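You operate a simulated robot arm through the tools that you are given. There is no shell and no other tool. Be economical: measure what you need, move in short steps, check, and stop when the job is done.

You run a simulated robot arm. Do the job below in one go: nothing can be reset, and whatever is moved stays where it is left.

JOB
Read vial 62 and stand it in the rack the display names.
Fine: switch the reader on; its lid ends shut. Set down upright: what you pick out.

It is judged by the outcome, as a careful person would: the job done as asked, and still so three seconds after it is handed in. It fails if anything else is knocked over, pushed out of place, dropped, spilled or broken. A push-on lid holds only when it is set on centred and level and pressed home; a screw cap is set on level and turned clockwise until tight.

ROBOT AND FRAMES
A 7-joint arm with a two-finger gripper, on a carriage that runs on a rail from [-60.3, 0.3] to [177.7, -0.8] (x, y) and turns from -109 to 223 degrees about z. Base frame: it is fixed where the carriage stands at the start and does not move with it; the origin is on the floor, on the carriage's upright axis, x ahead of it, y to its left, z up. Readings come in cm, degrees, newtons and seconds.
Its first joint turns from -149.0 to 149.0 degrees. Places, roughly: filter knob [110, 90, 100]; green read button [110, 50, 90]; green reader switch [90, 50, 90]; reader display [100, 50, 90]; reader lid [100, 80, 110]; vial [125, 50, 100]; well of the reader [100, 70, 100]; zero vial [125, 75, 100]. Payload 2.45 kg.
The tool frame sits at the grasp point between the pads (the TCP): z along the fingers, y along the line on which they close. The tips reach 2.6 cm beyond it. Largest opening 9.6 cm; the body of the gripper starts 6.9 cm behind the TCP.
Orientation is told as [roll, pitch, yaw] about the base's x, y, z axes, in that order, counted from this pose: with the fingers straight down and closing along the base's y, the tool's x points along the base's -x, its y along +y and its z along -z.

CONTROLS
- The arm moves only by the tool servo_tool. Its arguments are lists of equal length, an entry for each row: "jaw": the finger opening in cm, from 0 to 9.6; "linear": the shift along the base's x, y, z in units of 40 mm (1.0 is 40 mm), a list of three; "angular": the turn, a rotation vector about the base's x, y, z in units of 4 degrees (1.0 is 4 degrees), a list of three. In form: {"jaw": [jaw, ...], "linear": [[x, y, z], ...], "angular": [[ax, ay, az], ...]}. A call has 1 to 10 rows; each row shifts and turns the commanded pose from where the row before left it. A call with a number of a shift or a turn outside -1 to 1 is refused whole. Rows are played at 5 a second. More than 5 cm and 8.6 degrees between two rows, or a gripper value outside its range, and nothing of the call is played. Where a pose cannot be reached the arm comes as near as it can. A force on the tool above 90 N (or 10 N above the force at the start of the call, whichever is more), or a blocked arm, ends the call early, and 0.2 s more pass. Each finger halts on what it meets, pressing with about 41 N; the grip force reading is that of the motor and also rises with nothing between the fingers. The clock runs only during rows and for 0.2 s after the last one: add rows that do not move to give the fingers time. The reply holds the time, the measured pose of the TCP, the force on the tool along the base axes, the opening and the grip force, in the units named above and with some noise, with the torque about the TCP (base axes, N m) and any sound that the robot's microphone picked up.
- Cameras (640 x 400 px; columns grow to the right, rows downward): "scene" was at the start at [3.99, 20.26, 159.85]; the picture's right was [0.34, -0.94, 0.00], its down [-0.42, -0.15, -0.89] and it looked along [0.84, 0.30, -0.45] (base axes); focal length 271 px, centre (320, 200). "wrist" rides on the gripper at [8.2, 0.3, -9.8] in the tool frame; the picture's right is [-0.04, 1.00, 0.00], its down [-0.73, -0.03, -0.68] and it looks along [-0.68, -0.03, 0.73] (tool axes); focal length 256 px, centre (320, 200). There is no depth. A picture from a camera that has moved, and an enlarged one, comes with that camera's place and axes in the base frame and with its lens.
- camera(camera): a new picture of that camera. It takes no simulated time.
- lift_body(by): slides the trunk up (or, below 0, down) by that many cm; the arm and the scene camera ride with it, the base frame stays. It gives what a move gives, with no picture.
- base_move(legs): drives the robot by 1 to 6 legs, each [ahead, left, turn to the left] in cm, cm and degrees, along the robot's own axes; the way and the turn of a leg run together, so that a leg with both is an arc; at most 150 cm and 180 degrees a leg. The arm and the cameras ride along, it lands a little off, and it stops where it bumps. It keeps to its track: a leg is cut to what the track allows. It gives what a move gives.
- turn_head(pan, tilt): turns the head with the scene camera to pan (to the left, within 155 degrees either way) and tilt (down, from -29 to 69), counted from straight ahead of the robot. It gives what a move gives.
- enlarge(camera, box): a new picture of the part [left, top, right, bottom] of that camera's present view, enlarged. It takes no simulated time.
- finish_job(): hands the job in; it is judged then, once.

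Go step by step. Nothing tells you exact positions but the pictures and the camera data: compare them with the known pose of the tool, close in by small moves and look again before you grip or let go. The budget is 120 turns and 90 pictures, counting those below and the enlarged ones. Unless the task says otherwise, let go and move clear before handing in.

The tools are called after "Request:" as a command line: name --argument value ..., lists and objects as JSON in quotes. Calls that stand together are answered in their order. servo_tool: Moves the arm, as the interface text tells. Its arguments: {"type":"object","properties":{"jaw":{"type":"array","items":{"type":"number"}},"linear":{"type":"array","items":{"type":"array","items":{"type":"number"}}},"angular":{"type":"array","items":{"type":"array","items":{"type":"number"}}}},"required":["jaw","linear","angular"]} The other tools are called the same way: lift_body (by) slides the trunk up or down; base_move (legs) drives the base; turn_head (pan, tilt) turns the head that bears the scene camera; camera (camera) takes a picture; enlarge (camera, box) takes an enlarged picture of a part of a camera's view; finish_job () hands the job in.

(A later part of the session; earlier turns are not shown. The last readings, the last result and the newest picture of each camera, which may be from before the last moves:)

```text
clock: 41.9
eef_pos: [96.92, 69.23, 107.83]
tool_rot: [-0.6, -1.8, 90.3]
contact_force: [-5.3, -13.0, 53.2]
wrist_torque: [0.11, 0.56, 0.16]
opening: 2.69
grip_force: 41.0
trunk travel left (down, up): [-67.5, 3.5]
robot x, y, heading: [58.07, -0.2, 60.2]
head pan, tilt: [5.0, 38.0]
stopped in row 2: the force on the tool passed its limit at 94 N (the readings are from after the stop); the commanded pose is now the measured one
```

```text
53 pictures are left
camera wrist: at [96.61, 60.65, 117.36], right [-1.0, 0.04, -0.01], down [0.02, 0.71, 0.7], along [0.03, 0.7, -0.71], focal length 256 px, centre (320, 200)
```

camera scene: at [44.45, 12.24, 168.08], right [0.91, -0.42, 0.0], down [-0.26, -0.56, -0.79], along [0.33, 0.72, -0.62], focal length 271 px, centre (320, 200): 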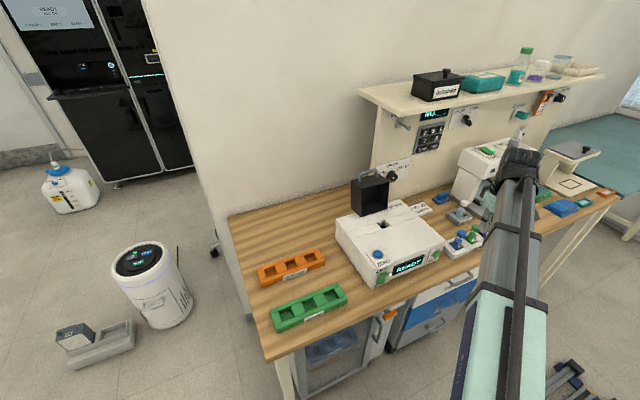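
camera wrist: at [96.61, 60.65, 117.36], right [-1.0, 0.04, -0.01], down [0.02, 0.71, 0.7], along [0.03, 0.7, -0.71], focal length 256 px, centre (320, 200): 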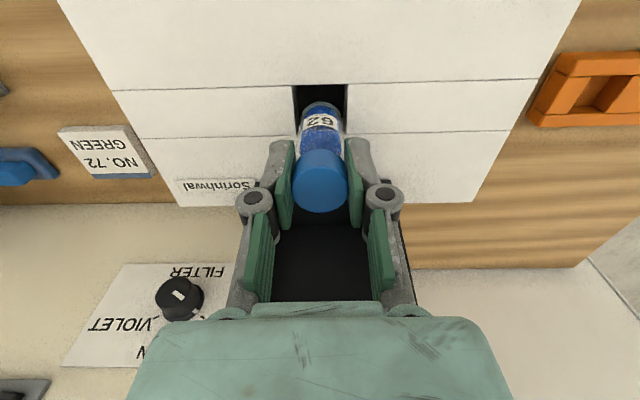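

It touched an edge – the top is nearer z≈100 and the hole a little closer to me. Backing up and re-measuring.

Request:
servo_tool --jaw '[2, 2, 2, 2, 2]' --linear '[[0, 0, 0.3], [0, -0.1, 0.5], [0, -0.8, 0.2], [0, -0.8, 0], [0, 0, 0]]' --angular '[[0, 0, 0], [0, 0, 0], [0, 0, 0], [0, 0, 0], [0, 0, 0]]'

Request:
enlarge --camera "wrist" --box '[240, 50, 400, 220]'

Request:
enlarge --camera "scene" --box '[335, 170, 435, 232]'

```text
clock: 43.0
eef_pos: [97.32, 63.1, 110.99]
tool_rot: [-0.5, -1.3, 90.1]
contact_force: [0.1, 0.3, -0.5]
wrist_torque: [0.0, -0.01, -0.03]
opening: 2.68
grip_force: 40.7
trunk travel left (down, up): [-67.5, 3.5]
robot x, y, heading: [58.38, -0.08, 60.4]
head pan, tilt: [5.0, 38.0]
```

```text
2.35 times, centred on (320, 135) of wrist
camera zoom: at [97.0, 54.5, 120.61], right [-1.0, 0.04, -0.01], down [0.02, 0.72, 0.7], along [0.03, 0.7, -0.72], focal length 602 px, centre (320, 353)
```

zoom: 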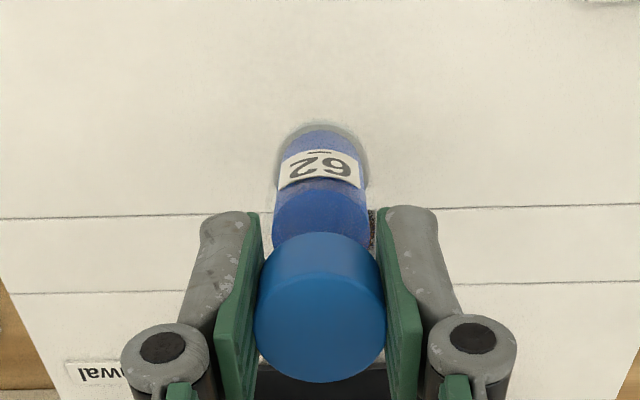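

```text
6.40 times, centred on (385, 201) of scene
camera zoom: at [44.46, 12.24, 168.08], right [0.91, -0.42, 0.0], down [-0.26, -0.56, -0.79], along [0.33, 0.72, -0.62], focal length 1737 px, centre (-96, 194)
```

zoom: 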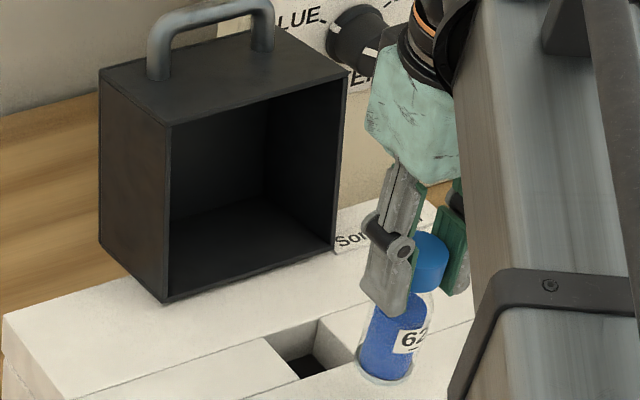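

The vial was about 0.5 cm too far back. Levelling the tool, aiming at [97.0, 69.25] and retrying gently.

Request:
servo_tool --jaw '[2, 2, 2, 2, 2]' --linear '[[-0.04, 0.5, 0], [-0.04, 0.5, 0], [0, 0.54, 0], [0, 0, -0.4], [0, 0, 0]]' --angular '[[0.06, 0.1, 0], [0.06, 0.2, 0], [0, 0, 0], [0, 0, 0], [0, 0, 0]]'

Request:
enlarge --camera "wrist" --box '[240, 50, 400, 150]'

```text
clock: 44.2
eef_pos: [96.79, 69.29, 109.29]
tool_rot: [0.6, -1.8, 90.0]
contact_force: [0.7, 0.2, 0.1]
wrist_torque: [0.02, 0.0, 0.01]
opening: 2.68
grip_force: 40.7
trunk travel left (down, up): [-67.5, 3.5]
robot x, y, heading: [57.87, -0.36, 60.4]
head pan, tilt: [5.0, 38.0]
```

```text
4.00 times, centred on (320, 100) of wrist
camera zoom: at [96.78, 60.63, 118.92], right [-1.0, 0.04, 0.01], down [0.04, 0.71, 0.7], along [0.02, 0.7, -0.71], focal length 1024 px, centre (320, 600)
```

zoom: 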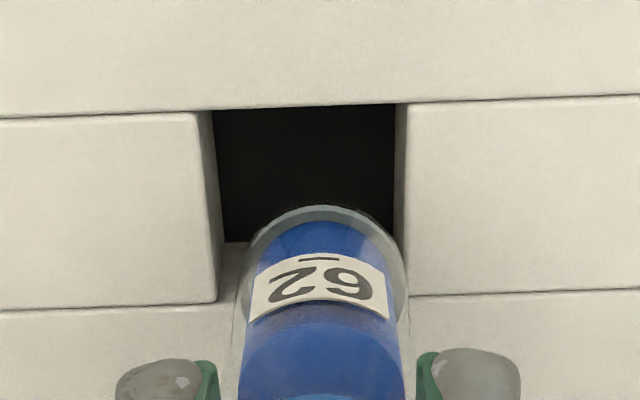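

Request:
servo_tool --jaw '[2, 2, 2]' --linear '[[0.04, -0.04, -0.1], [0, 0, -0.1], [0, 0, 0]]' --angular '[[-0.25, -0.15, 0], [-0.2, 0, 0], [0, 0, 0]]'

Request:
enlarge --camera "wrist" --box '[240, 50, 400, 150]'

```text
clock: 45.0
eef_pos: [97.14, 68.96, 108.47]
tool_rot: [0.2, 0.0, 90.2]
contact_force: [0.6, -0.9, -0.6]
wrist_torque: [0.0, -0.01, 0.0]
opening: 2.67
grip_force: 40.7
trunk travel left (down, up): [-67.5, 3.5]
robot x, y, heading: [58.1, -0.52, 60.3]
head pan, tilt: [5.0, 38.0]
```

```text
4.00 times, centred on (320, 100) of wrist
camera zoom: at [96.83, 60.77, 118.4], right [-1.0, 0.04, 0.0], down [0.03, 0.73, 0.68], along [0.02, 0.68, -0.73], focal length 1024 px, centre (320, 600)
```

zoom: 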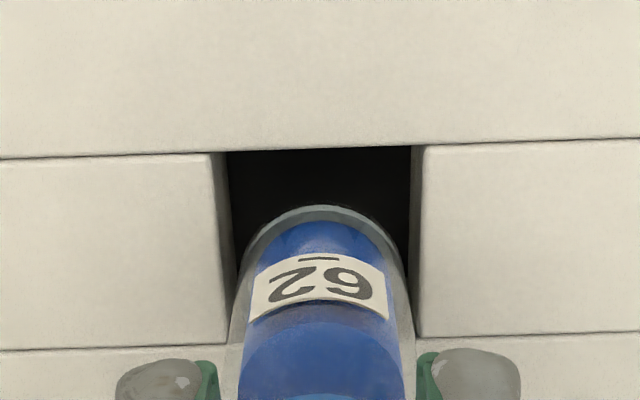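

Now centred. Lowering.

Request:
servo_tool --jaw '[2, 2, 2, 2, 2, 2]' --linear '[[0, 0, -0.15], [0, 0, -0.15], [0, 0, -0.15], [0, 0, -0.15], [0, 0, -0.15], [0, 0, 0]]' --angular '[[0, 0, 0], [0, 0, 0], [0, 0, 0], [0, 0, 0], [0, 0, 0], [0, 0, 0]]'

Request:
camera --camera "wrist"

```text
clock: 46.5
eef_pos: [97.16, 69.08, 105.53]
tool_rot: [0.0, -0.1, 90.2]
contact_force: [-0.9, 0.3, -0.9]
wrist_torque: [0.02, 0.01, 0.0]
opening: 2.68
grip_force: 40.8
trunk travel left (down, up): [-67.5, 3.5]
robot x, y, heading: [58.03, -0.1, 60.3]
head pan, tilt: [5.0, 38.0]
```

```text
48 pictures are left
camera wrist: at [96.88, 60.76, 115.4], right [-1.0, 0.04, 0.0], down [0.03, 0.73, 0.68], along [0.02, 0.68, -0.73], focal length 256 px, centre (320, 200)
```

wrist: 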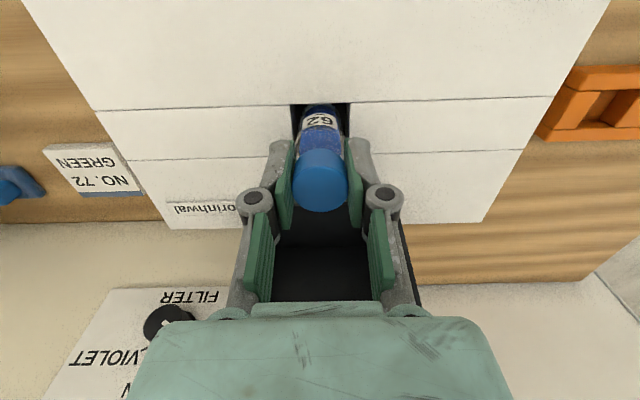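

It's in the well. Continuing down in small steps.

Request:
servo_tool --jaw '[2, 2, 2, 2, 2, 2, 2]' --linear '[[0, 0, -0.12], [0, 0, -0.12], [0, 0, -0.12], [0, 0, -0.1], [0, 0, -0.1], [0, 0, 0], [0, 0, 0]]' --angular '[[0, 0, 0], [0, 0, 0], [0, 0, 0], [0, 0, 0], [0, 0, 0], [0, 0, 0], [0, 0, 0]]'

Request:
enlarge --camera "scene" --box '[335, 170, 435, 232]'

```text
clock: 47.4
eef_pos: [97.04, 69.04, 104.87]
tool_rot: [-0.3, -0.9, 90.2]
contact_force: [-3.0, -5.9, 44.6]
wrist_torque: [-0.78, 0.3, -0.02]
opening: 2.68
grip_force: 41.3
trunk travel left (down, up): [-67.5, 3.5]
robot x, y, heading: [58.29, 0.07, 60.4]
head pan, tilt: [5.0, 38.0]
stopped in row 4: the force on the tool passed its limit at 96 N (the readings are from after the stop); the commanded pose is now the measured one
```

```text
6.40 times, centred on (385, 201) of scene
camera zoom: at [44.12, 11.69, 168.09], right [0.91, -0.42, 0.0], down [-0.26, -0.56, -0.79], along [0.33, 0.72, -0.61], focal length 1737 px, centre (-96, 194)
```

zoom: 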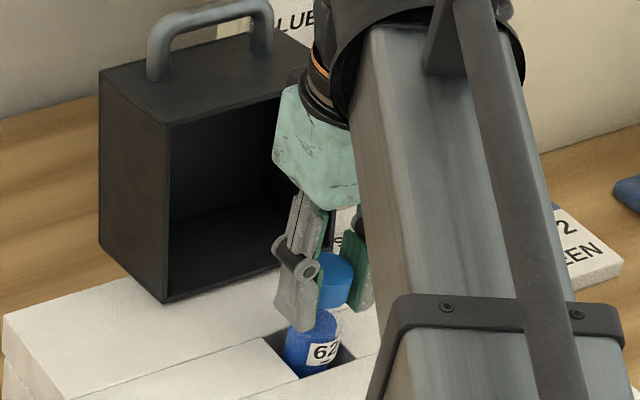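

It has met the well floor (~3 cm deep). I relieve the pressure and look before opening.

Request:
servo_tool --jaw '[2, 2, 2]' --linear '[[0, 0, 0.06], [0, 0, 0], [0, 0, 0]]' --angular '[[-0.2, 0.06, 0], [0, 0, 0], [0, 0, 0]]'

Request:
enlarge --camera "wrist" --box '[240, 70, 400, 220]'

```text
clock: 48.2
eef_pos: [97.1, 69.26, 104.99]
tool_rot: [-0.1, -0.1, 90.2]
contact_force: [-2.9, 2.4, 48.4]
wrist_torque: [-0.11, 0.13, -0.01]
opening: 2.7
grip_force: 40.9
trunk travel left (down, up): [-67.5, 3.5]
robot x, y, heading: [58.14, -0.18, 60.5]
head pan, tilt: [5.0, 38.0]
```

```text
2.67 times, centred on (320, 145) of wrist
camera zoom: at [96.83, 60.87, 114.83], right [-1.0, 0.04, 0.0], down [0.03, 0.73, 0.68], along [0.03, 0.68, -0.73], focal length 683 px, centre (320, 347)
```

zoom: 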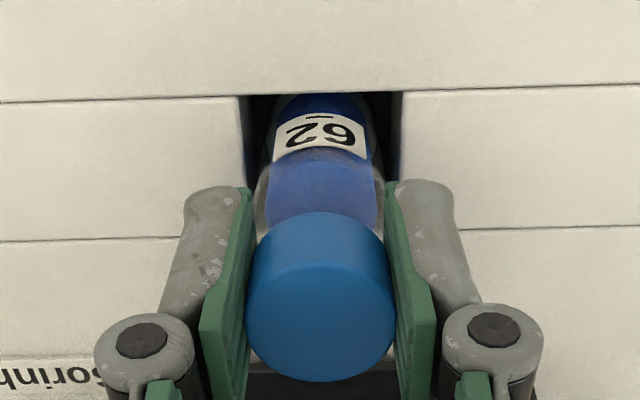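

Request:
servo_tool --jaw '[2, 2, 2, 2]' --linear '[[0, 0, 0.03], [0, 0, 0.03], [0, 0, 0], [0, 0, 0]]' --angular '[[0, 0, 0], [0, 0, 0], [0, 0, 0], [0, 0, 0]]'

```text
clock: 49.2
eef_pos: [97.1, 69.17, 104.99]
tool_rot: [0.0, 0.0, 90.2]
contact_force: [-2.6, 2.5, 32.9]
wrist_torque: [0.04, 0.23, -0.01]
opening: 2.67
grip_force: 41.1
trunk travel left (down, up): [-67.5, 3.5]
robot x, y, heading: [58.61, -0.69, 60.2]
head pan, tilt: [5.0, 38.0]
```

Request:
servo_tool --jaw '[2, 2, 2, 2]' --linear '[[0, 0, 0.06], [0, 0, 0.06], [0, 0, 0], [0, 0, 0]]' --angular '[[0, 0, 0], [0, 0, 0], [0, 0, 0], [0, 0, 0]]'

```text
clock: 50.2
eef_pos: [97.3, 69.33, 105.27]
tool_rot: [0.1, 0.2, 90.1]
contact_force: [-0.2, -1.3, -1.0]
wrist_torque: [-0.15, -0.02, 0.01]
opening: 2.66
grip_force: 41.0
trunk travel left (down, up): [-67.5, 3.5]
robot x, y, heading: [58.25, -0.08, 60.0]
head pan, tilt: [5.0, 38.0]
```

Request:
servo_tool --jaw '[2, 2, 3, 4, 5, 5]' --linear '[[0, 0, -0.05], [0, 0, 0], [0, 0, 0], [0, 0, 0], [0, 0, 0], [0, 0, 0]]' --angular '[[0, 0, 0], [0, 0, 0], [0, 0, 0], [0, 0, 0], [0, 0, 0], [0, 0, 0]]'

Request:
enlarge --camera "wrist" --box '[220, 70, 420, 220]'

```text
clock: 51.6
eef_pos: [97.21, 69.38, 105.24]
tool_rot: [0.0, 0.2, 90.2]
contact_force: [1.1, -0.7, 0.1]
wrist_torque: [0.02, -0.01, 0.02]
opening: 5.04
grip_force: 0.1
trunk travel left (down, up): [-67.5, 3.5]
robot x, y, heading: [57.77, -0.44, 60.2]
head pan, tilt: [5.0, 38.0]
```

```text
2.67 times, centred on (320, 145) of wrist
camera zoom: at [97.02, 61.11, 115.04], right [-1.0, 0.04, 0.0], down [0.03, 0.74, 0.68], along [0.02, 0.68, -0.74], focal length 683 px, centre (320, 347)
```

zoom: 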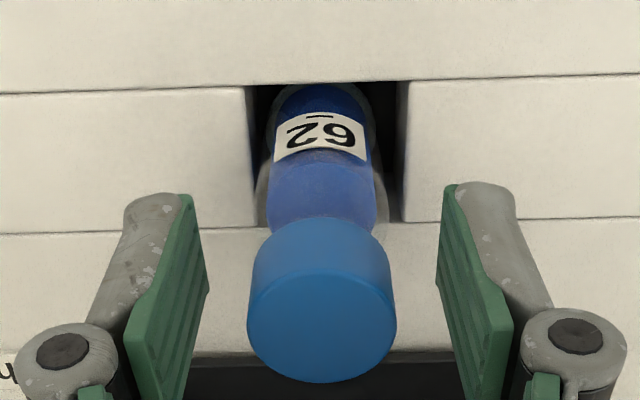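

Vial 62 stands in the well. I retreat upward and look at the lid.

Request:
servo_tool --jaw '[5, 5, 5, 4, 3, 2, 1, 0]' --linear '[[0, 0, 0.5], [0, 0, 0.7], [0, -0.2, 0.8], [0, -0.4, 0.9], [0, -0.6, 0.6], [0, -0.6, 0], [0, 0, 0], [0, 0, 0]]' --angular '[[0, 0, 0], [0, 0, 0], [0, 0, 0], [0, 0, 0], [0, 0, 0], [0, 0, 0], [0, 0, 0], [0, 0, 0]]'

Request:
camera --camera "wrist"

Request:
enlarge --camera "scene" --box '[320, 150, 440, 225]'

```text
clock: 53.4
eef_pos: [97.33, 62.12, 119.11]
tool_rot: [-0.1, 0.1, 90.2]
contact_force: [-0.6, -1.1, -0.3]
wrist_torque: [0.03, 0.01, 0.0]
opening: 0.02
grip_force: 28.6
trunk travel left (down, up): [-67.5, 3.5]
robot x, y, heading: [58.18, -0.33, 60.5]
head pan, tilt: [5.0, 38.0]
```

```text
44 pictures are left
camera wrist: at [97.04, 53.85, 128.94], right [-1.0, 0.04, 0.0], down [0.03, 0.74, 0.68], along [0.02, 0.68, -0.74], focal length 256 px, centre (320, 200)
```

wrist: 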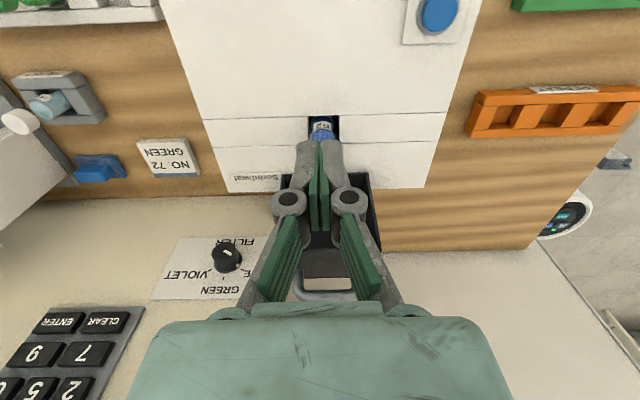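

```text
5.33 times, centred on (380, 188) of scene
camera zoom: at [44.46, 12.27, 168.08], right [0.91, -0.42, 0.0], down [-0.26, -0.56, -0.79], along [0.33, 0.72, -0.62], focal length 1448 px, centre (0, 267)
```

zoom: 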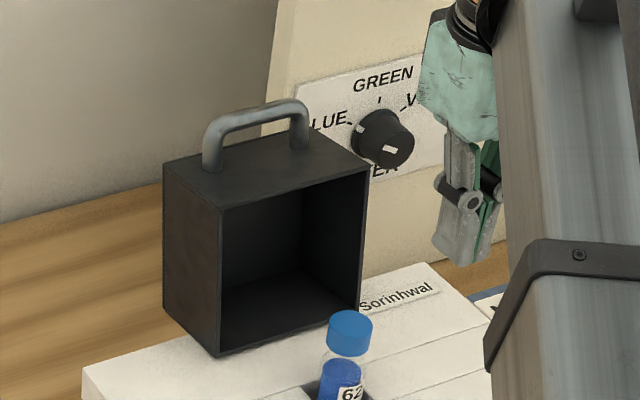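

The lid hinges at its front lower edge, handle bar around [97, 81, 115]. I'll pass closed fingers over it and come down behind the bar.

Request:
servo_tool --jaw '[0, 0, 0, 0, 0, 0, 0, 0, 0]' --linear '[[-0.1, 0, 0.8], [-0.1, 0.8, 0], [-0.1, 0.8, 0], [0, 0.8, 0], [0, 0.8, 0], [0, 0.8, 0], [0, 0.8, 0], [0, 0.8, 0], [0, 0.2, 0]]' --angular '[[0, 0, 0], [0, 0, 0], [0, 0, 0], [0, 0, 0], [0, 0, 0], [0, 0, 0], [0, 0, 0], [0, 0, 0], [0, 0, 0]]'

Request:
enlarge --camera "scene" --box '[320, 130, 440, 205]'

Request:
camera --camera "wrist"

```text
clock: 55.4
eef_pos: [96.15, 85.48, 122.31]
tool_rot: [0.0, 0.2, 90.3]
contact_force: [-0.4, 0.8, -0.3]
wrist_torque: [0.01, 0.01, 0.0]
opening: 0.0
grip_force: 28.4
trunk travel left (down, up): [-67.5, 3.5]
robot x, y, heading: [58.0, -0.53, 60.1]
head pan, tilt: [5.0, 38.0]
```

```text
5.33 times, centred on (380, 168) of scene
camera zoom: at [44.46, 12.28, 168.08], right [0.91, -0.42, 0.0], down [-0.26, -0.56, -0.79], along [0.33, 0.72, -0.62], focal length 1448 px, centre (0, 373)
```

zoom: 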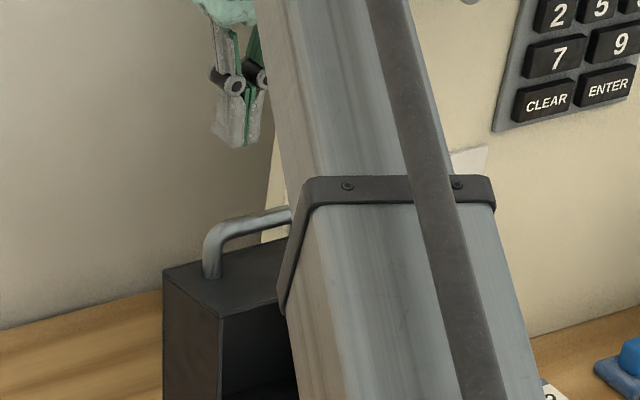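

```text
41 pictures are left
camera wrist: at [95.84, 77.16, 132.17], right [-1.0, 0.04, 0.0], down [0.03, 0.74, 0.68], along [0.02, 0.68, -0.74], focal length 256 px, centre (320, 200)
```

wrist: 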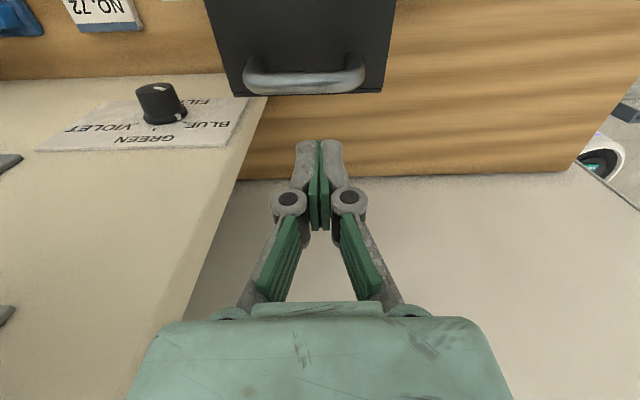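

Handle bar is about y 83, z 114. Going slightly further back and down behind it.

Request:
servo_tool --jaw '[0, 0, 0, 0, 0, 0, 0]' --linear '[[0.15, 0.3, 0], [0, 0, -0.4], [0, 0, -0.4], [0, 0, -0.4], [0, 0, -0.4], [0, 0, -0.2], [0, 0, 0]]' --angular '[[0, 0, 0], [0, 0, 0], [0, 0, 0], [0, 0, 0], [0, 0, 0], [0, 0, 0], [0, 0, 0]]'

Request:
camera --camera "wrist"

```text
clock: 57.0
eef_pos: [96.62, 86.7, 115.11]
tool_rot: [0.1, 0.2, 90.2]
contact_force: [-0.2, -0.5, 0.0]
wrist_torque: [0.02, 0.04, 0.0]
opening: 0.0
grip_force: 28.1
trunk travel left (down, up): [-67.5, 3.5]
robot x, y, heading: [57.93, 0.21, 60.2]
head pan, tilt: [5.0, 38.0]
```

```text
40 pictures are left
camera wrist: at [96.39, 78.35, 125.04], right [-1.0, 0.04, 0.0], down [0.03, 0.74, 0.68], along [0.02, 0.68, -0.74], focal length 256 px, centre (320, 200)
```

wrist: 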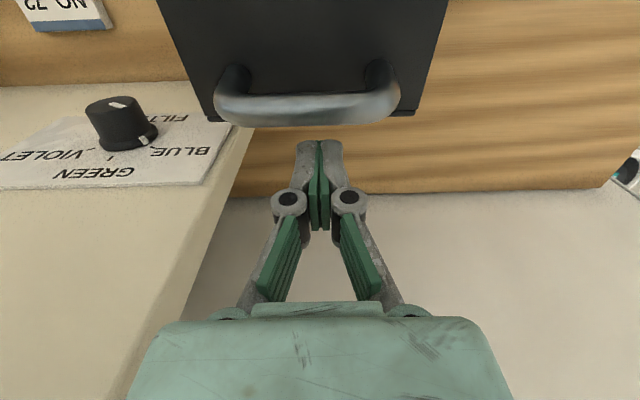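

Fingers are behind the bar. Pulling the lid forward.

Request:
servo_tool --jaw '[0, 0, 0, 0, 0, 0, 0]' --linear '[[0, -0.2, 0], [0, -0.25, 0], [0, -0.25, 0], [0, -0.25, 0], [0, -0.25, 0], [0, -0.25, 0], [0, 0, 0]]' --angular '[[0, 0, 0], [0, 0, 0], [0, 0, 0], [0, 0, 0], [0, 0, 0], [0, 0, 0], [0, 0, 0]]'

Request:
camera --camera "wrist"

```text
clock: 58.6
eef_pos: [96.83, 80.74, 115.22]
tool_rot: [-0.1, 0.1, 90.2]
contact_force: [0.0, 2.2, 4.8]
wrist_torque: [0.09, 0.02, -0.01]
opening: 0.6
grip_force: 28.7
trunk travel left (down, up): [-67.5, 3.5]
robot x, y, heading: [58.18, -0.22, 60.1]
head pan, tilt: [5.0, 38.0]
```

```text
39 pictures are left
camera wrist: at [96.42, 72.48, 125.06], right [-1.0, 0.04, 0.0], down [0.03, 0.74, 0.68], along [0.02, 0.68, -0.74], focal length 256 px, centre (320, 200)
```

wrist: 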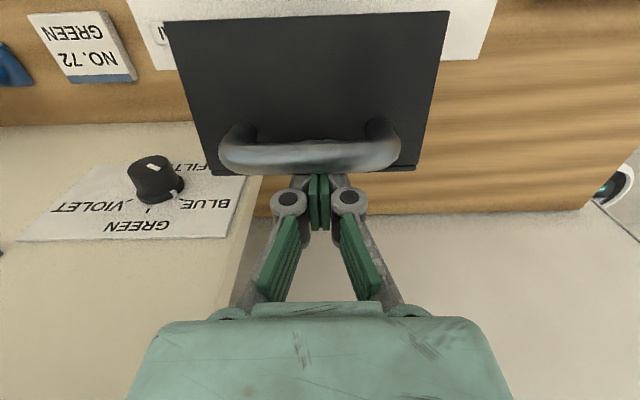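

Request:
servo_tool --jaw '[0, 0, 0, 0, 0, 0, 0]' --linear '[[0, -0.25, 0], [0, -0.25, 0], [0, -0.25, 0], [0, -0.25, 0], [0, -0.25, 0], [0, -0.25, 0], [0, 0, 0]]' --angular '[[0, 0, 0], [0, 0, 0], [0, 0, 0], [0, 0, 0], [0, 0, 0], [0, 0, 0], [0, 0, 0]]'

Request:
camera --camera "wrist"

Request:
enlarge --camera "scene" --box '[320, 140, 460, 228]'

```text
clock: 60.2
eef_pos: [96.54, 74.09, 115.9]
tool_rot: [-0.2, -0.2, 90.1]
contact_force: [3.4, -7.5, 69.8]
wrist_torque: [0.11, -0.11, -0.06]
opening: 0.6
grip_force: 28.1
trunk travel left (down, up): [-67.5, 3.5]
robot x, y, heading: [57.81, -0.26, 60.4]
head pan, tilt: [5.0, 38.0]
```

```text
38 pictures are left
camera wrist: at [96.23, 65.78, 125.74], right [-1.0, 0.04, 0.0], down [0.03, 0.73, 0.68], along [0.03, 0.68, -0.73], focal length 256 px, centre (320, 200)
```

wrist: 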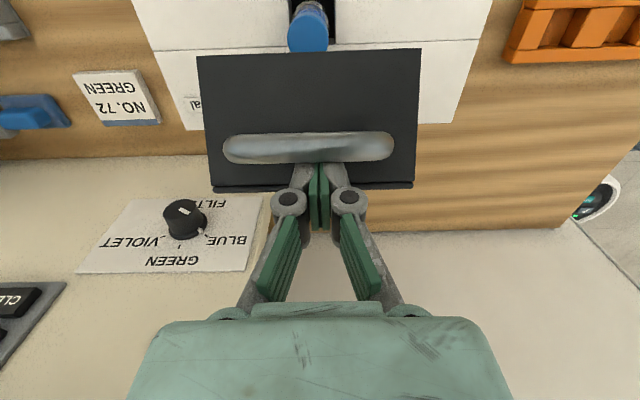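

```text
4.55 times, centred on (390, 184) of scene
camera zoom: at [44.14, 11.42, 168.13], right [0.91, -0.42, 0.0], down [-0.26, -0.55, -0.79], along [0.33, 0.72, -0.61], focal length 1234 px, centre (2, 273)
```

zoom: 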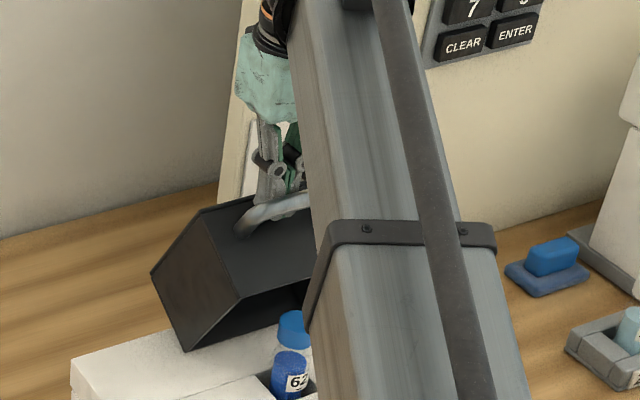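

The lid is ~40° over; fingertips press on its top. I raise a little and look.

Request:
servo_tool --jaw '[0, 0, 0]' --linear '[[0, 0, 0.15], [0, 0, 0.15], [0, 0, 0]]' --angular '[[0, 0, 0], [0, 0, 0], [0, 0, 0]]'

Request:
camera --camera "wrist"

```text
clock: 61.0
eef_pos: [96.6, 74.83, 116.06]
tool_rot: [0.2, 0.1, 90.3]
contact_force: [0.7, 0.2, 0.8]
wrist_torque: [-0.01, 0.01, 0.05]
opening: 0.0
grip_force: 28.5
trunk travel left (down, up): [-67.5, 3.5]
robot x, y, heading: [57.69, -0.34, 60.2]
head pan, tilt: [5.0, 38.0]
```

```text
36 pictures are left
camera wrist: at [96.32, 66.59, 125.97], right [-1.0, 0.04, 0.0], down [0.03, 0.74, 0.68], along [0.02, 0.68, -0.74], focal length 256 px, centre (320, 200)
```

wrist: 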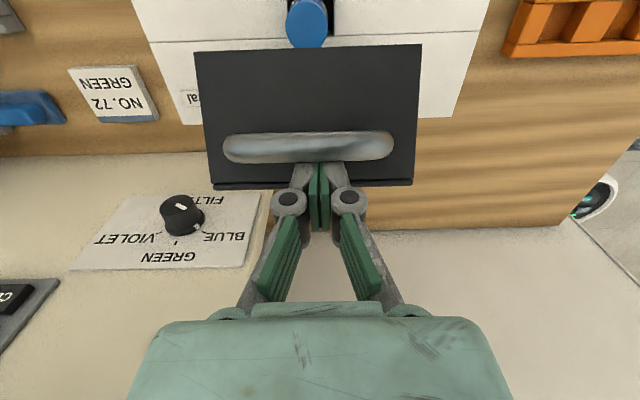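

The lid stays by friction. Continuing forward, slightly higher.

Request:
servo_tool --jaw '[0, 0, 0, 0, 0, 0]' --linear '[[0, -0.1, 0.15], [0, -0.25, 0.05], [0, -0.25, 0], [0, -0.25, 0], [0, -0.2, 0], [0, 0, 0]]' --angular '[[0, 0, 0], [0, 0, 0], [0, 0, 0], [0, 0, 0], [0, 0, 0], [0, 0, 0]]'

Request:
camera --camera "wrist"

```text
clock: 62.4
eef_pos: [96.81, 70.6, 117.14]
tool_rot: [0.0, 0.2, 90.2]
contact_force: [0.2, -0.1, -0.5]
wrist_torque: [0.01, 0.01, 0.0]
opening: 0.0
grip_force: 28.6
trunk travel left (down, up): [-67.5, 3.5]
robot x, y, heading: [57.96, -0.33, 60.4]
head pan, tilt: [5.0, 38.0]
```

```text
35 pictures are left
camera wrist: at [96.43, 62.33, 127.02], right [-1.0, 0.04, 0.0], down [0.03, 0.74, 0.68], along [0.02, 0.68, -0.74], focal length 256 px, centre (320, 200)
```

wrist: 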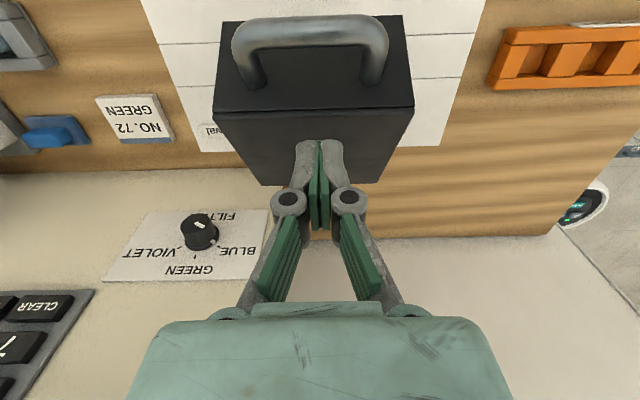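

Request:
enlarge --camera "scene" --box '[320, 140, 460, 228]'

```text
4.55 times, centred on (390, 184) of scene
camera zoom: at [44.46, 12.26, 168.08], right [0.91, -0.42, 0.0], down [-0.26, -0.56, -0.79], along [0.33, 0.72, -0.62], focal length 1234 px, centre (2, 273)
```

zoom: 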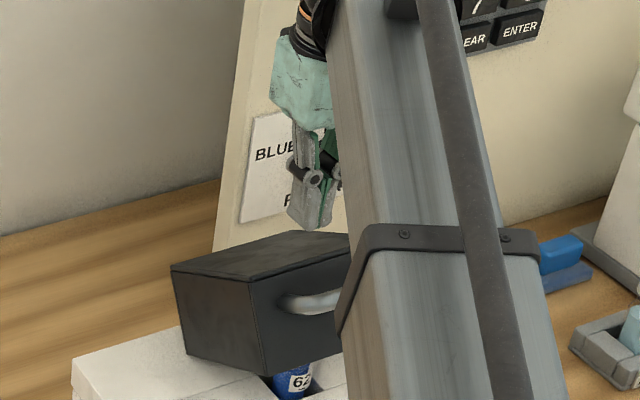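

The lid is about 15° short of shut. Pressing it down from above near its front.

Request:
servo_tool --jaw '[0, 0, 0, 0, 0, 0, 0, 0]' --linear '[[0, -0.4, 0], [0, -0.2, 0], [0, 0, -0.3], [0, 0, -0.3], [0, 0, -0.3], [0, 0, -0.25], [0, 0, -0.2], [0, 0, 0]]' --angular '[[0, 0, 0], [0, 0, 0], [0, 0, 0], [0, 0, 0], [0, 0, 0], [0, 0, 0], [0, 0, 0], [0, 0, 0]]'

Request:
enlarge --camera "scene" --box '[320, 140, 460, 228]'

```text
clock: 64.2
eef_pos: [96.69, 68.19, 111.78]
tool_rot: [0.0, 0.2, 90.2]
contact_force: [0.7, 0.2, -0.6]
wrist_torque: [-0.01, -0.01, -0.01]
opening: 0.0
grip_force: 28.4
trunk travel left (down, up): [-67.5, 3.5]
robot x, y, heading: [58.39, -0.51, 60.1]
head pan, tilt: [5.0, 38.0]
```

```text
4.55 times, centred on (390, 184) of scene
camera zoom: at [44.46, 12.26, 168.08], right [0.91, -0.42, 0.0], down [-0.26, -0.56, -0.79], along [0.33, 0.72, -0.62], focal length 1234 px, centre (2, 273)
```

zoom: 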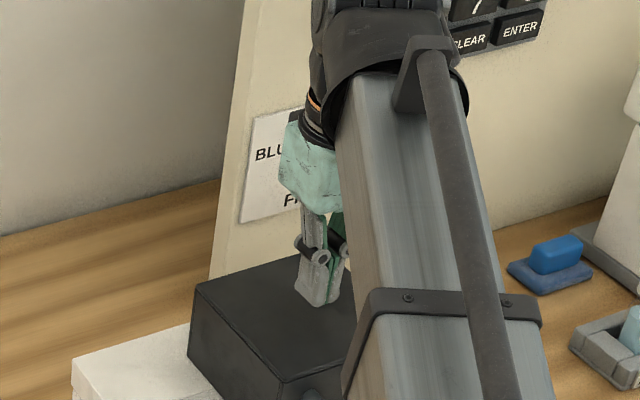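

The lid looks shut. A light confirming press, then retreat toward the READ button's front.

Request:
servo_tool --jaw '[0, 0, 0, 0]' --linear '[[0, 0, -0.15], [0, 0, -0.1], [0, 0, -0.08], [0, 0, 0]]' --angular '[[0, 0, 0], [0, 0, 0], [0, 0, 0], [0, 0, 0]]'

Request:
servo_tool --jaw '[0, 0, 0, 0, 0, 0, 0, 0, 0, 0]' --linear '[[0, 0, 0.5], [0, -0.5, 0.7], [0.3, -0.7, 0.5], [0.5, -0.8, 0], [0.5, -0.8, 0], [0.5, -0.8, 0], [0.5, -0.8, 0], [0.5, -0.8, -0.2], [0.1, -0.4, -0.6], [0, 0, -0.6]]' --angular '[[0, 0, 0], [0, 0, 0], [0, 0, 0], [0, 0, 0], [0, 0, 0], [0, 0, 0], [0, 0, 0], [0, 0, 0], [0, 0, 0], [0, 0, 0]]'

Request:
camera --camera "wrist"

Request:
enlarge --camera "scene" --box '[320, 150, 480, 250]'

```text
clock: 65.2
eef_pos: [96.66, 68.09, 110.35]
tool_rot: [0.0, 0.1, 90.2]
contact_force: [-0.5, 0.3, -0.1]
wrist_torque: [0.01, -0.01, -0.01]
opening: 0.02
grip_force: 28.5
trunk travel left (down, up): [-67.5, 3.5]
robot x, y, heading: [57.93, -0.12, 60.3]
head pan, tilt: [5.0, 38.0]
```

```text
clock: 67.4
eef_pos: [108.31, 45.78, 111.46]
tool_rot: [0.0, 0.2, 90.3]
contact_force: [-0.7, 0.2, 0.0]
wrist_torque: [-0.01, -0.02, 0.01]
opening: 0.0
grip_force: 28.6
trunk travel left (down, up): [-67.5, 3.5]
robot x, y, heading: [58.16, -0.26, 60.6]
head pan, tilt: [5.0, 38.0]
```

```text
32 pictures are left
camera wrist: at [108.06, 37.48, 121.44], right [-1.0, 0.04, 0.0], down [0.03, 0.74, 0.68], along [0.02, 0.68, -0.74], focal length 256 px, centre (320, 200)
```

wrist: 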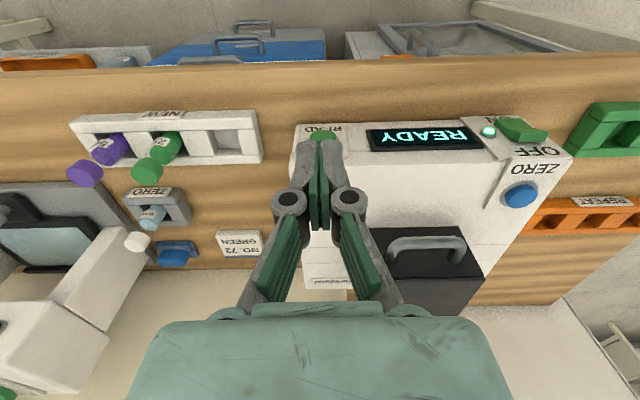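

```text
4.00 times, centred on (400, 200) of scene
camera zoom: at [44.46, 12.26, 168.08], right [0.91, -0.42, 0.0], down [-0.26, -0.56, -0.79], along [0.33, 0.72, -0.62], focal length 1086 px, centre (0, 200)
```

zoom: 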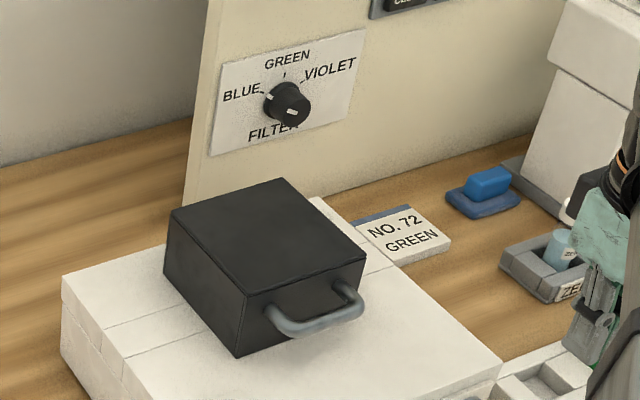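

Lid is shut, filter on BLUE. Now lowering in front of READ and pushing it.

Request:
servo_tool --jaw '[0, 0, 0, 0, 0, 0, 0, 0]' --linear '[[0, 0, -0.8], [0, 0, -0.8], [0, 0, -0.8], [0, 0, -0.8], [0, 0, -0.6], [0, 0.4, 0], [0, 0.4, 0], [0, 0, 0]]' --angular '[[0, 0, 0], [0, 0, 0], [0, 0, 0], [0, 0, 0], [0, 0, 0], [0, 0, 0], [0, 0, 0], [0, 0, 0]]'

Request:
servo_tool --jaw '[0, 0, 0, 0, 0, 0, 0]' --linear '[[0, 0.08, 0], [0, 0.08, 0], [0, 0.08, 0], [0, 0.08, 0], [0, 0.08, 0], [0, 0, 0], [0, 0, 0]]' --angular '[[0, 0, 0], [0, 0, 0], [0, 0, 0], [0, 0, 0], [0, 0, 0], [0, 0, 0], [0, 0, 0]]'

Request:
camera --camera "wrist"

```text
clock: 69.2
eef_pos: [108.22, 49.02, 96.34]
tool_rot: [0.0, 0.3, 90.3]
contact_force: [0.1, 0.2, 0.7]
wrist_torque: [-0.01, 0.02, 0.02]
opening: 0.0
grip_force: 28.8
trunk travel left (down, up): [-67.5, 3.5]
robot x, y, heading: [58.19, 0.02, 60.3]
head pan, tilt: [5.0, 38.0]
```

```text
clock: 70.8
eef_pos: [108.32, 50.7, 96.35]
tool_rot: [0.0, 0.3, 90.3]
contact_force: [-0.7, -0.5, 0.6]
wrist_torque: [-0.01, -0.01, 0.0]
opening: 0.0
grip_force: 28.3
trunk travel left (down, up): [-67.5, 3.5]
robot x, y, heading: [58.29, -0.39, 60.3]
head pan, tilt: [5.0, 38.0]
```

```text
30 pictures are left
camera wrist: at [108.02, 42.34, 106.31], right [-1.0, 0.04, 0.0], down [0.03, 0.74, 0.68], along [0.02, 0.68, -0.74], focal length 256 px, centre (320, 200)
```

wrist: 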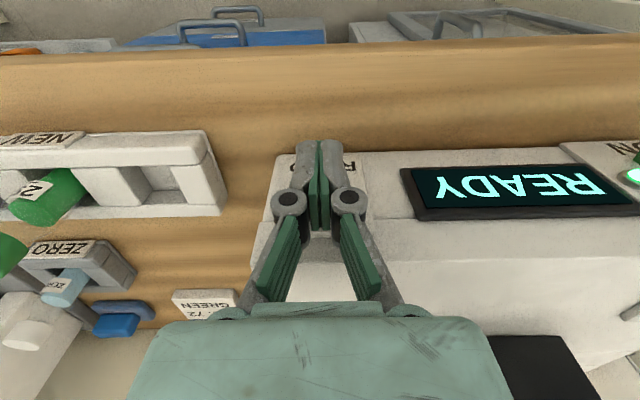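

Request:
servo_tool --jaw '[0, 0, 0, 0, 0, 0, 0]' --linear '[[0, 0.06, 0], [0, 0.06, 0], [0, 0.06, 0], [0, 0.06, 0], [0, 0.06, 0], [0, 0, 0], [0, 0, 0]]' --angular '[[0, 0, 0], [0, 0, 0], [0, 0, 0], [0, 0, 0], [0, 0, 0], [0, 0, 0], [0, 0, 0]]'

Request:
camera --camera "wrist"

```text
clock: 72.4
eef_pos: [108.25, 51.52, 96.51]
tool_rot: [0.1, 0.3, 90.0]
contact_force: [-0.1, -26.6, -3.4]
wrist_torque: [-0.41, 0.13, -0.05]
opening: 0.61
grip_force: 28.1
trunk travel left (down, up): [-67.5, 3.5]
robot x, y, heading: [57.89, -0.47, 60.4]
head pan, tilt: [5.0, 38.0]
heard: click
```

```text
29 pictures are left
camera wrist: at [108.01, 43.19, 106.35], right [-1.0, 0.04, 0.0], down [0.03, 0.74, 0.67], along [0.03, 0.67, -0.74], focal length 256 px, centre (320, 200)
```

wrist: 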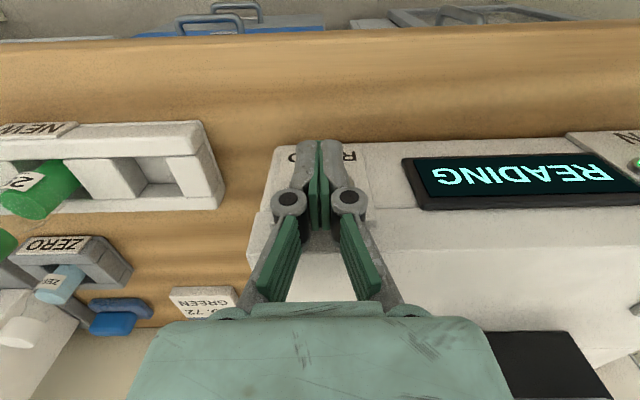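

READING is shown. I release the button and wait for the result.

Request:
servo_tool --jaw '[0, 0, 0, 0, 0, 0, 0, 0, 0, 0]' --linear '[[0, -0.3, 0], [0, -0.4, 0], [0, -0.3, 0], [0, 0, 0], [0, 0, 0], [0, 0, 0], [0, 0, 0], [0, 0, 0], [0, 0, 0], [0, 0, 0]]' --angular '[[0, 0, 0], [0, 0, 0], [0, 0, 0], [0, 0, 0], [0, 0, 0], [0, 0, 0], [0, 0, 0], [0, 0, 0], [0, 0, 0], [0, 0, 0]]'

Request:
camera --camera "wrist"

```text
clock: 74.6
eef_pos: [108.2, 47.75, 96.4]
tool_rot: [0.0, 0.2, 90.2]
contact_force: [0.0, 0.3, 0.1]
wrist_torque: [-0.02, -0.02, -0.02]
opening: 0.0
grip_force: 29.1
trunk travel left (down, up): [-67.5, 3.5]
robot x, y, heading: [58.3, -0.21, 60.3]
head pan, tilt: [5.0, 38.0]
```

```text
28 pictures are left
camera wrist: at [108.02, 39.55, 106.26], right [-1.0, 0.04, 0.0], down [0.03, 0.74, 0.68], along [0.02, 0.68, -0.74], focal length 256 px, centre (320, 200)
```

wrist: 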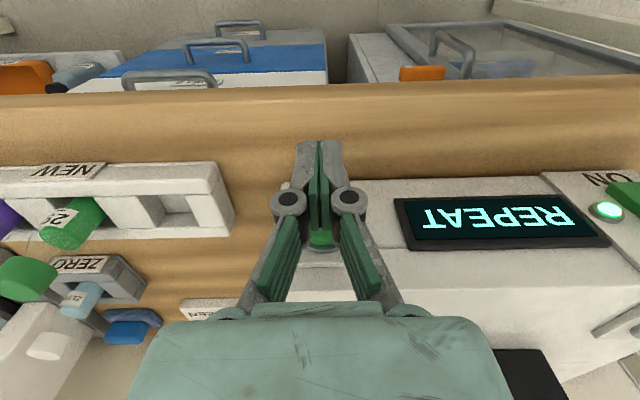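

The display names REPEAT. Now I raise, and turn the tool to yaw 0 so it can grip the lid's handle bar (closing along y).

Request:
servo_tool --jaw '[0, 0, 0, 0, 0, 0, 1, 2, 3, 4]' --linear '[[0, 0, 0.8], [0, 0, 0.9], [0, 0, 0.9], [0, 0, 0.9], [0, 0, 0.9], [-0.3, 0.2, 0.9], [-0.3, 0.2, 0.4], [-0.3, 0.4, 0], [-0.3, 0.4, 0], [-0.3, 0.4, 0]]' --angular '[[0, 0, -1], [0, 0, -1], [0, 0, -1], [0, 0, -1], [0, 0, -1], [0, 0, -1], [0, 0, -1], [0, 0, -1], [0, 0, -1], [0, 0, -1]]'

Request:
servo_tool --jaw '[4, 4, 4, 4, 4, 4, 4, 4, 4, 4]' --linear '[[-0.3, 0.4, 0], [-0.3, 0.4, 0], [-0.3, 0.4, 0], [-0.3, 0.4, 0], [-0.1, 0.2, 0], [0, 0, 0], [0, 0, 0], [0, 0, 0], [0, 0, 0], [0, 0, 0]]' --angular '[[0, 0, -1], [0, 0, -1], [0, 0, -1], [0, 0, -1], [0, 0, -1], [0, 0, -1], [0, 0, -1], [0, 0, -1], [0, 0, -1], [0, 0, -1]]'

Request:
servo_tool --jaw '[4, 4, 4, 4]' --linear '[[0, 0, 0], [0, 0, 0], [0, 0, 0], [0, 0, 0]]' --angular '[[0, 0, -1], [0, 0, -1], [0, 0, -0.5], [0, 0, 0]]'

Request:
camera --camera "wrist"

```text
clock: 76.8
eef_pos: [102.3, 54.15, 119.15]
tool_rot: [0.1, 0.2, 50.1]
contact_force: [-0.1, -0.1, -0.1]
wrist_torque: [-0.02, -0.02, -0.01]
opening: 4.0
grip_force: 0.0
trunk travel left (down, up): [-67.5, 3.5]
robot x, y, heading: [58.07, -0.19, 60.0]
head pan, tilt: [5.0, 38.0]
```

```text
clock: 79.0
eef_pos: [96.99, 61.49, 119.17]
tool_rot: [0.0, 0.2, 10.2]
contact_force: [1.2, 0.0, -0.1]
wrist_torque: [0.03, -0.05, 0.02]
opening: 4.0
grip_force: 0.0
trunk travel left (down, up): [-67.5, 3.5]
robot x, y, heading: [58.12, -0.22, 60.2]
head pan, tilt: [5.0, 38.0]
```

```text
clock: 80.0
eef_pos: [97.01, 61.47, 119.31]
tool_rot: [0.0, 0.2, 0.1]
contact_force: [-0.2, 0.3, 0.4]
wrist_torque: [0.02, -0.01, 0.01]
opening: 3.98
grip_force: 0.0
trunk travel left (down, up): [-67.5, 3.5]
robot x, y, heading: [57.74, -0.17, 60.4]
head pan, tilt: [5.0, 38.0]
```

```text
27 pictures are left
camera wrist: at [88.94, 61.54, 129.12], right [0.04, 1.0, 0.0], down [0.74, -0.03, 0.68], along [0.68, -0.02, -0.74], focal length 256 px, centre (320, 200)
```

wrist: 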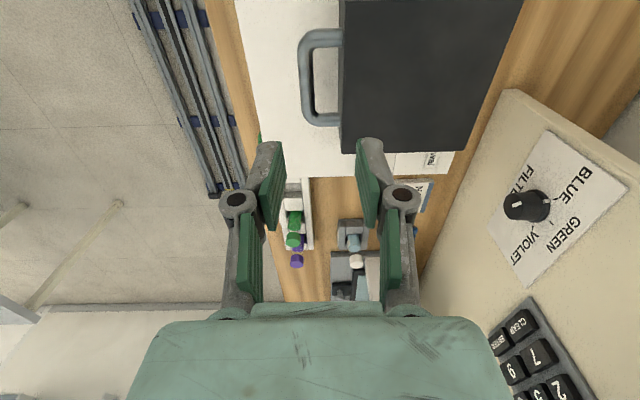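

Handle bar measured near [96.7, 60.2, 104.3]. I'll tilt the tool 24° (tips leaning toward the lid) so the knuckles clear the lid, and approach along the finger direction.

Request:
servo_tool --jaw '[3.5, 3, 2.8, 2.8, 2.8, 2.8, 2.8]' --linear '[[0, -0.3, 0], [0, -0.3, 0], [0, -0.2, -0.3], [0, -0.2, -0.4], [0, 0, -0.5], [0, 0, -0.5], [0, 0, 0]]' --angular '[[1, 0, 0], [1, 0, 0], [1, 0, 0], [1, 0, 0], [1, 0, 0], [1, 0, 0], [0, 0, 0]]'

Request:
camera --camera "wrist"

Request:
enlarge --camera "scene" --box '[320, 150, 480, 250]'

```text
clock: 81.6
eef_pos: [97.02, 57.42, 112.34]
tool_rot: [24.1, 0.1, 0.3]
contact_force: [-0.4, -0.7, 0.2]
wrist_torque: [0.0, 0.02, 0.0]
opening: 2.82
grip_force: 0.1
trunk travel left (down, up): [-67.5, 3.5]
robot x, y, heading: [57.62, -0.49, 60.4]
head pan, tilt: [5.0, 38.0]
```

```text
26 pictures are left
camera wrist: at [88.95, 53.51, 121.51], right [0.04, 0.91, 0.41], down [0.74, -0.3, 0.61], along [0.68, 0.28, -0.68], focal length 256 px, centre (320, 200)
```

wrist: 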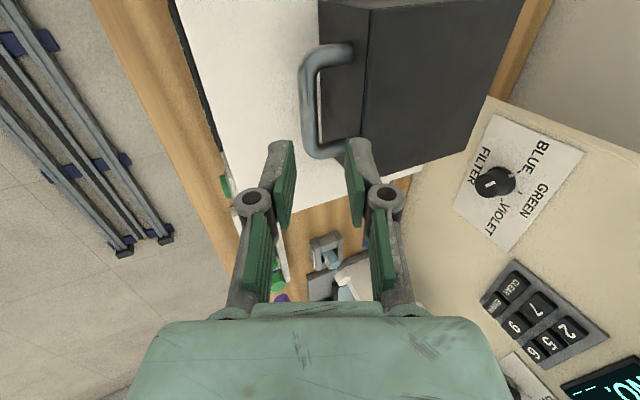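

```text
4.00 times, centred on (400, 200) of scene
camera zoom: at [44.47, 12.26, 168.08], right [0.91, -0.42, 0.0], down [-0.26, -0.56, -0.79], along [0.33, 0.72, -0.62], focal length 1086 px, centre (0, 200)
```

zoom: 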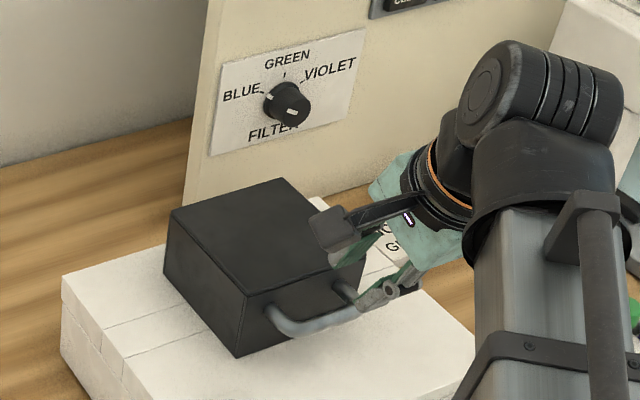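

Request:
servo_tool --jaw '[2.5, 2.5, 2.5, 2.5, 2.5, 2.5]' --linear '[[-0.08, -0.28, 0], [0, 0.203, -0.457], [0, 0.203, -0.457], [0, 0.203, -0.457], [0, 0.1, -0.228], [0, 0, 0]]' --angular '[[0, 0, 0], [0, 0, 0], [0, 0, 0], [0, 0, 0], [0, 0, 0], [0, 0, 0]]'

Request:
camera --camera "wrist"

```text
clock: 83.0
eef_pos: [96.75, 59.13, 105.95]
tool_rot: [24.0, 0.0, 0.3]
contact_force: [-0.4, -0.5, -0.4]
wrist_torque: [-0.02, -0.02, 0.02]
opening: 2.5
grip_force: 0.0
trunk travel left (down, up): [-67.5, 3.5]
robot x, y, heading: [57.7, -0.3, 60.4]
head pan, tilt: [5.0, 38.0]
```

```text
24 pictures are left
camera wrist: at [88.66, 55.24, 115.15], right [0.04, 0.91, 0.41], down [0.74, -0.3, 0.61], along [0.68, 0.28, -0.68], focal length 256 px, centre (320, 200)
```

wrist: 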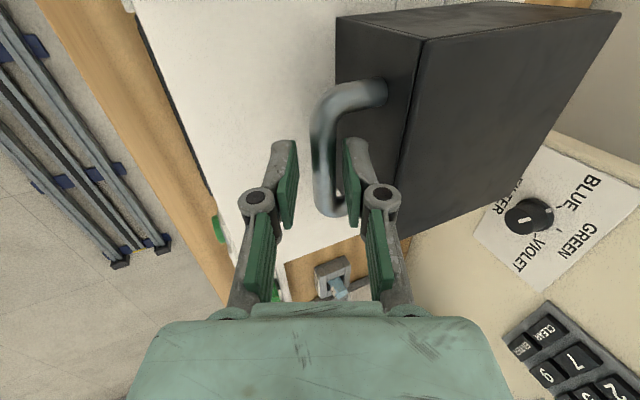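

The bar is between the pads. A bit deeper, then gripping.

Request:
servo_tool --jaw '[2.5, 2.5, 1.5, 0.5, 0.5, 0.5]' --linear '[[0, 0.08, -0.2], [0, 0, 0], [0, 0, 0], [0, 0, 0], [0, 0, 0], [0, 0, 0]]' --angular '[[0, 0, 0], [0, 0, 0], [0, 0, 0], [0, 0, 0], [0, 0, 0], [0, 0, 0]]'

```text
clock: 84.4
eef_pos: [96.67, 59.63, 105.32]
tool_rot: [24.2, 0.1, 0.3]
contact_force: [2.2, 16.8, 9.7]
wrist_torque: [0.27, 0.29, -0.37]
opening: 1.28
grip_force: 38.8
trunk travel left (down, up): [-67.5, 3.5]
robot x, y, heading: [58.12, -0.23, 60.1]
head pan, tilt: [5.0, 38.0]
```

Gripped (1.3 cm). Lifting the lid along its arc, rotating with it.

Request:
servo_tool --jaw '[0.5, 0.5, 0.5, 0.5, 0.5, 0.5]' --linear '[[0, 0.15, 0.29], [0, 0.17, 0.278], [0, 0.19, 0.265], [0, 0.205, 0.253], [0, 0.225, 0.238], [0, 0, 0]]' --angular '[[-1, 0, 0], [-1, 0, 0], [-1, 0, 0], [-1, 0, 0], [-1, 0, 0], [0, 0, 0]]'

Request:
enlarge --camera "scene" --box '[320, 150, 480, 250]'

```text
clock: 85.8
eef_pos: [96.66, 62.94, 110.8]
tool_rot: [4.1, 0.1, 0.1]
contact_force: [-1.5, -16.1, 12.5]
wrist_torque: [-0.19, 0.48, -0.3]
opening: 1.27
grip_force: 39.4
trunk travel left (down, up): [-67.5, 3.5]
robot x, y, heading: [58.17, -0.09, 60.3]
head pan, tilt: [5.0, 38.0]
```

```text
4.00 times, centred on (400, 200) of scene
camera zoom: at [44.39, 11.93, 168.12], right [0.91, -0.42, 0.0], down [-0.26, -0.56, -0.79], along [0.33, 0.72, -0.61], focal length 1086 px, centre (0, 200)
```

zoom: 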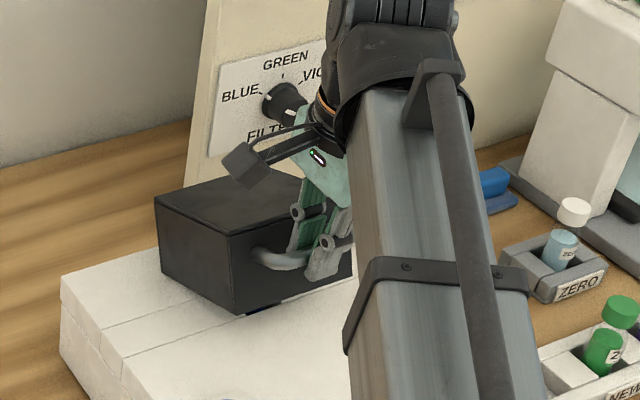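

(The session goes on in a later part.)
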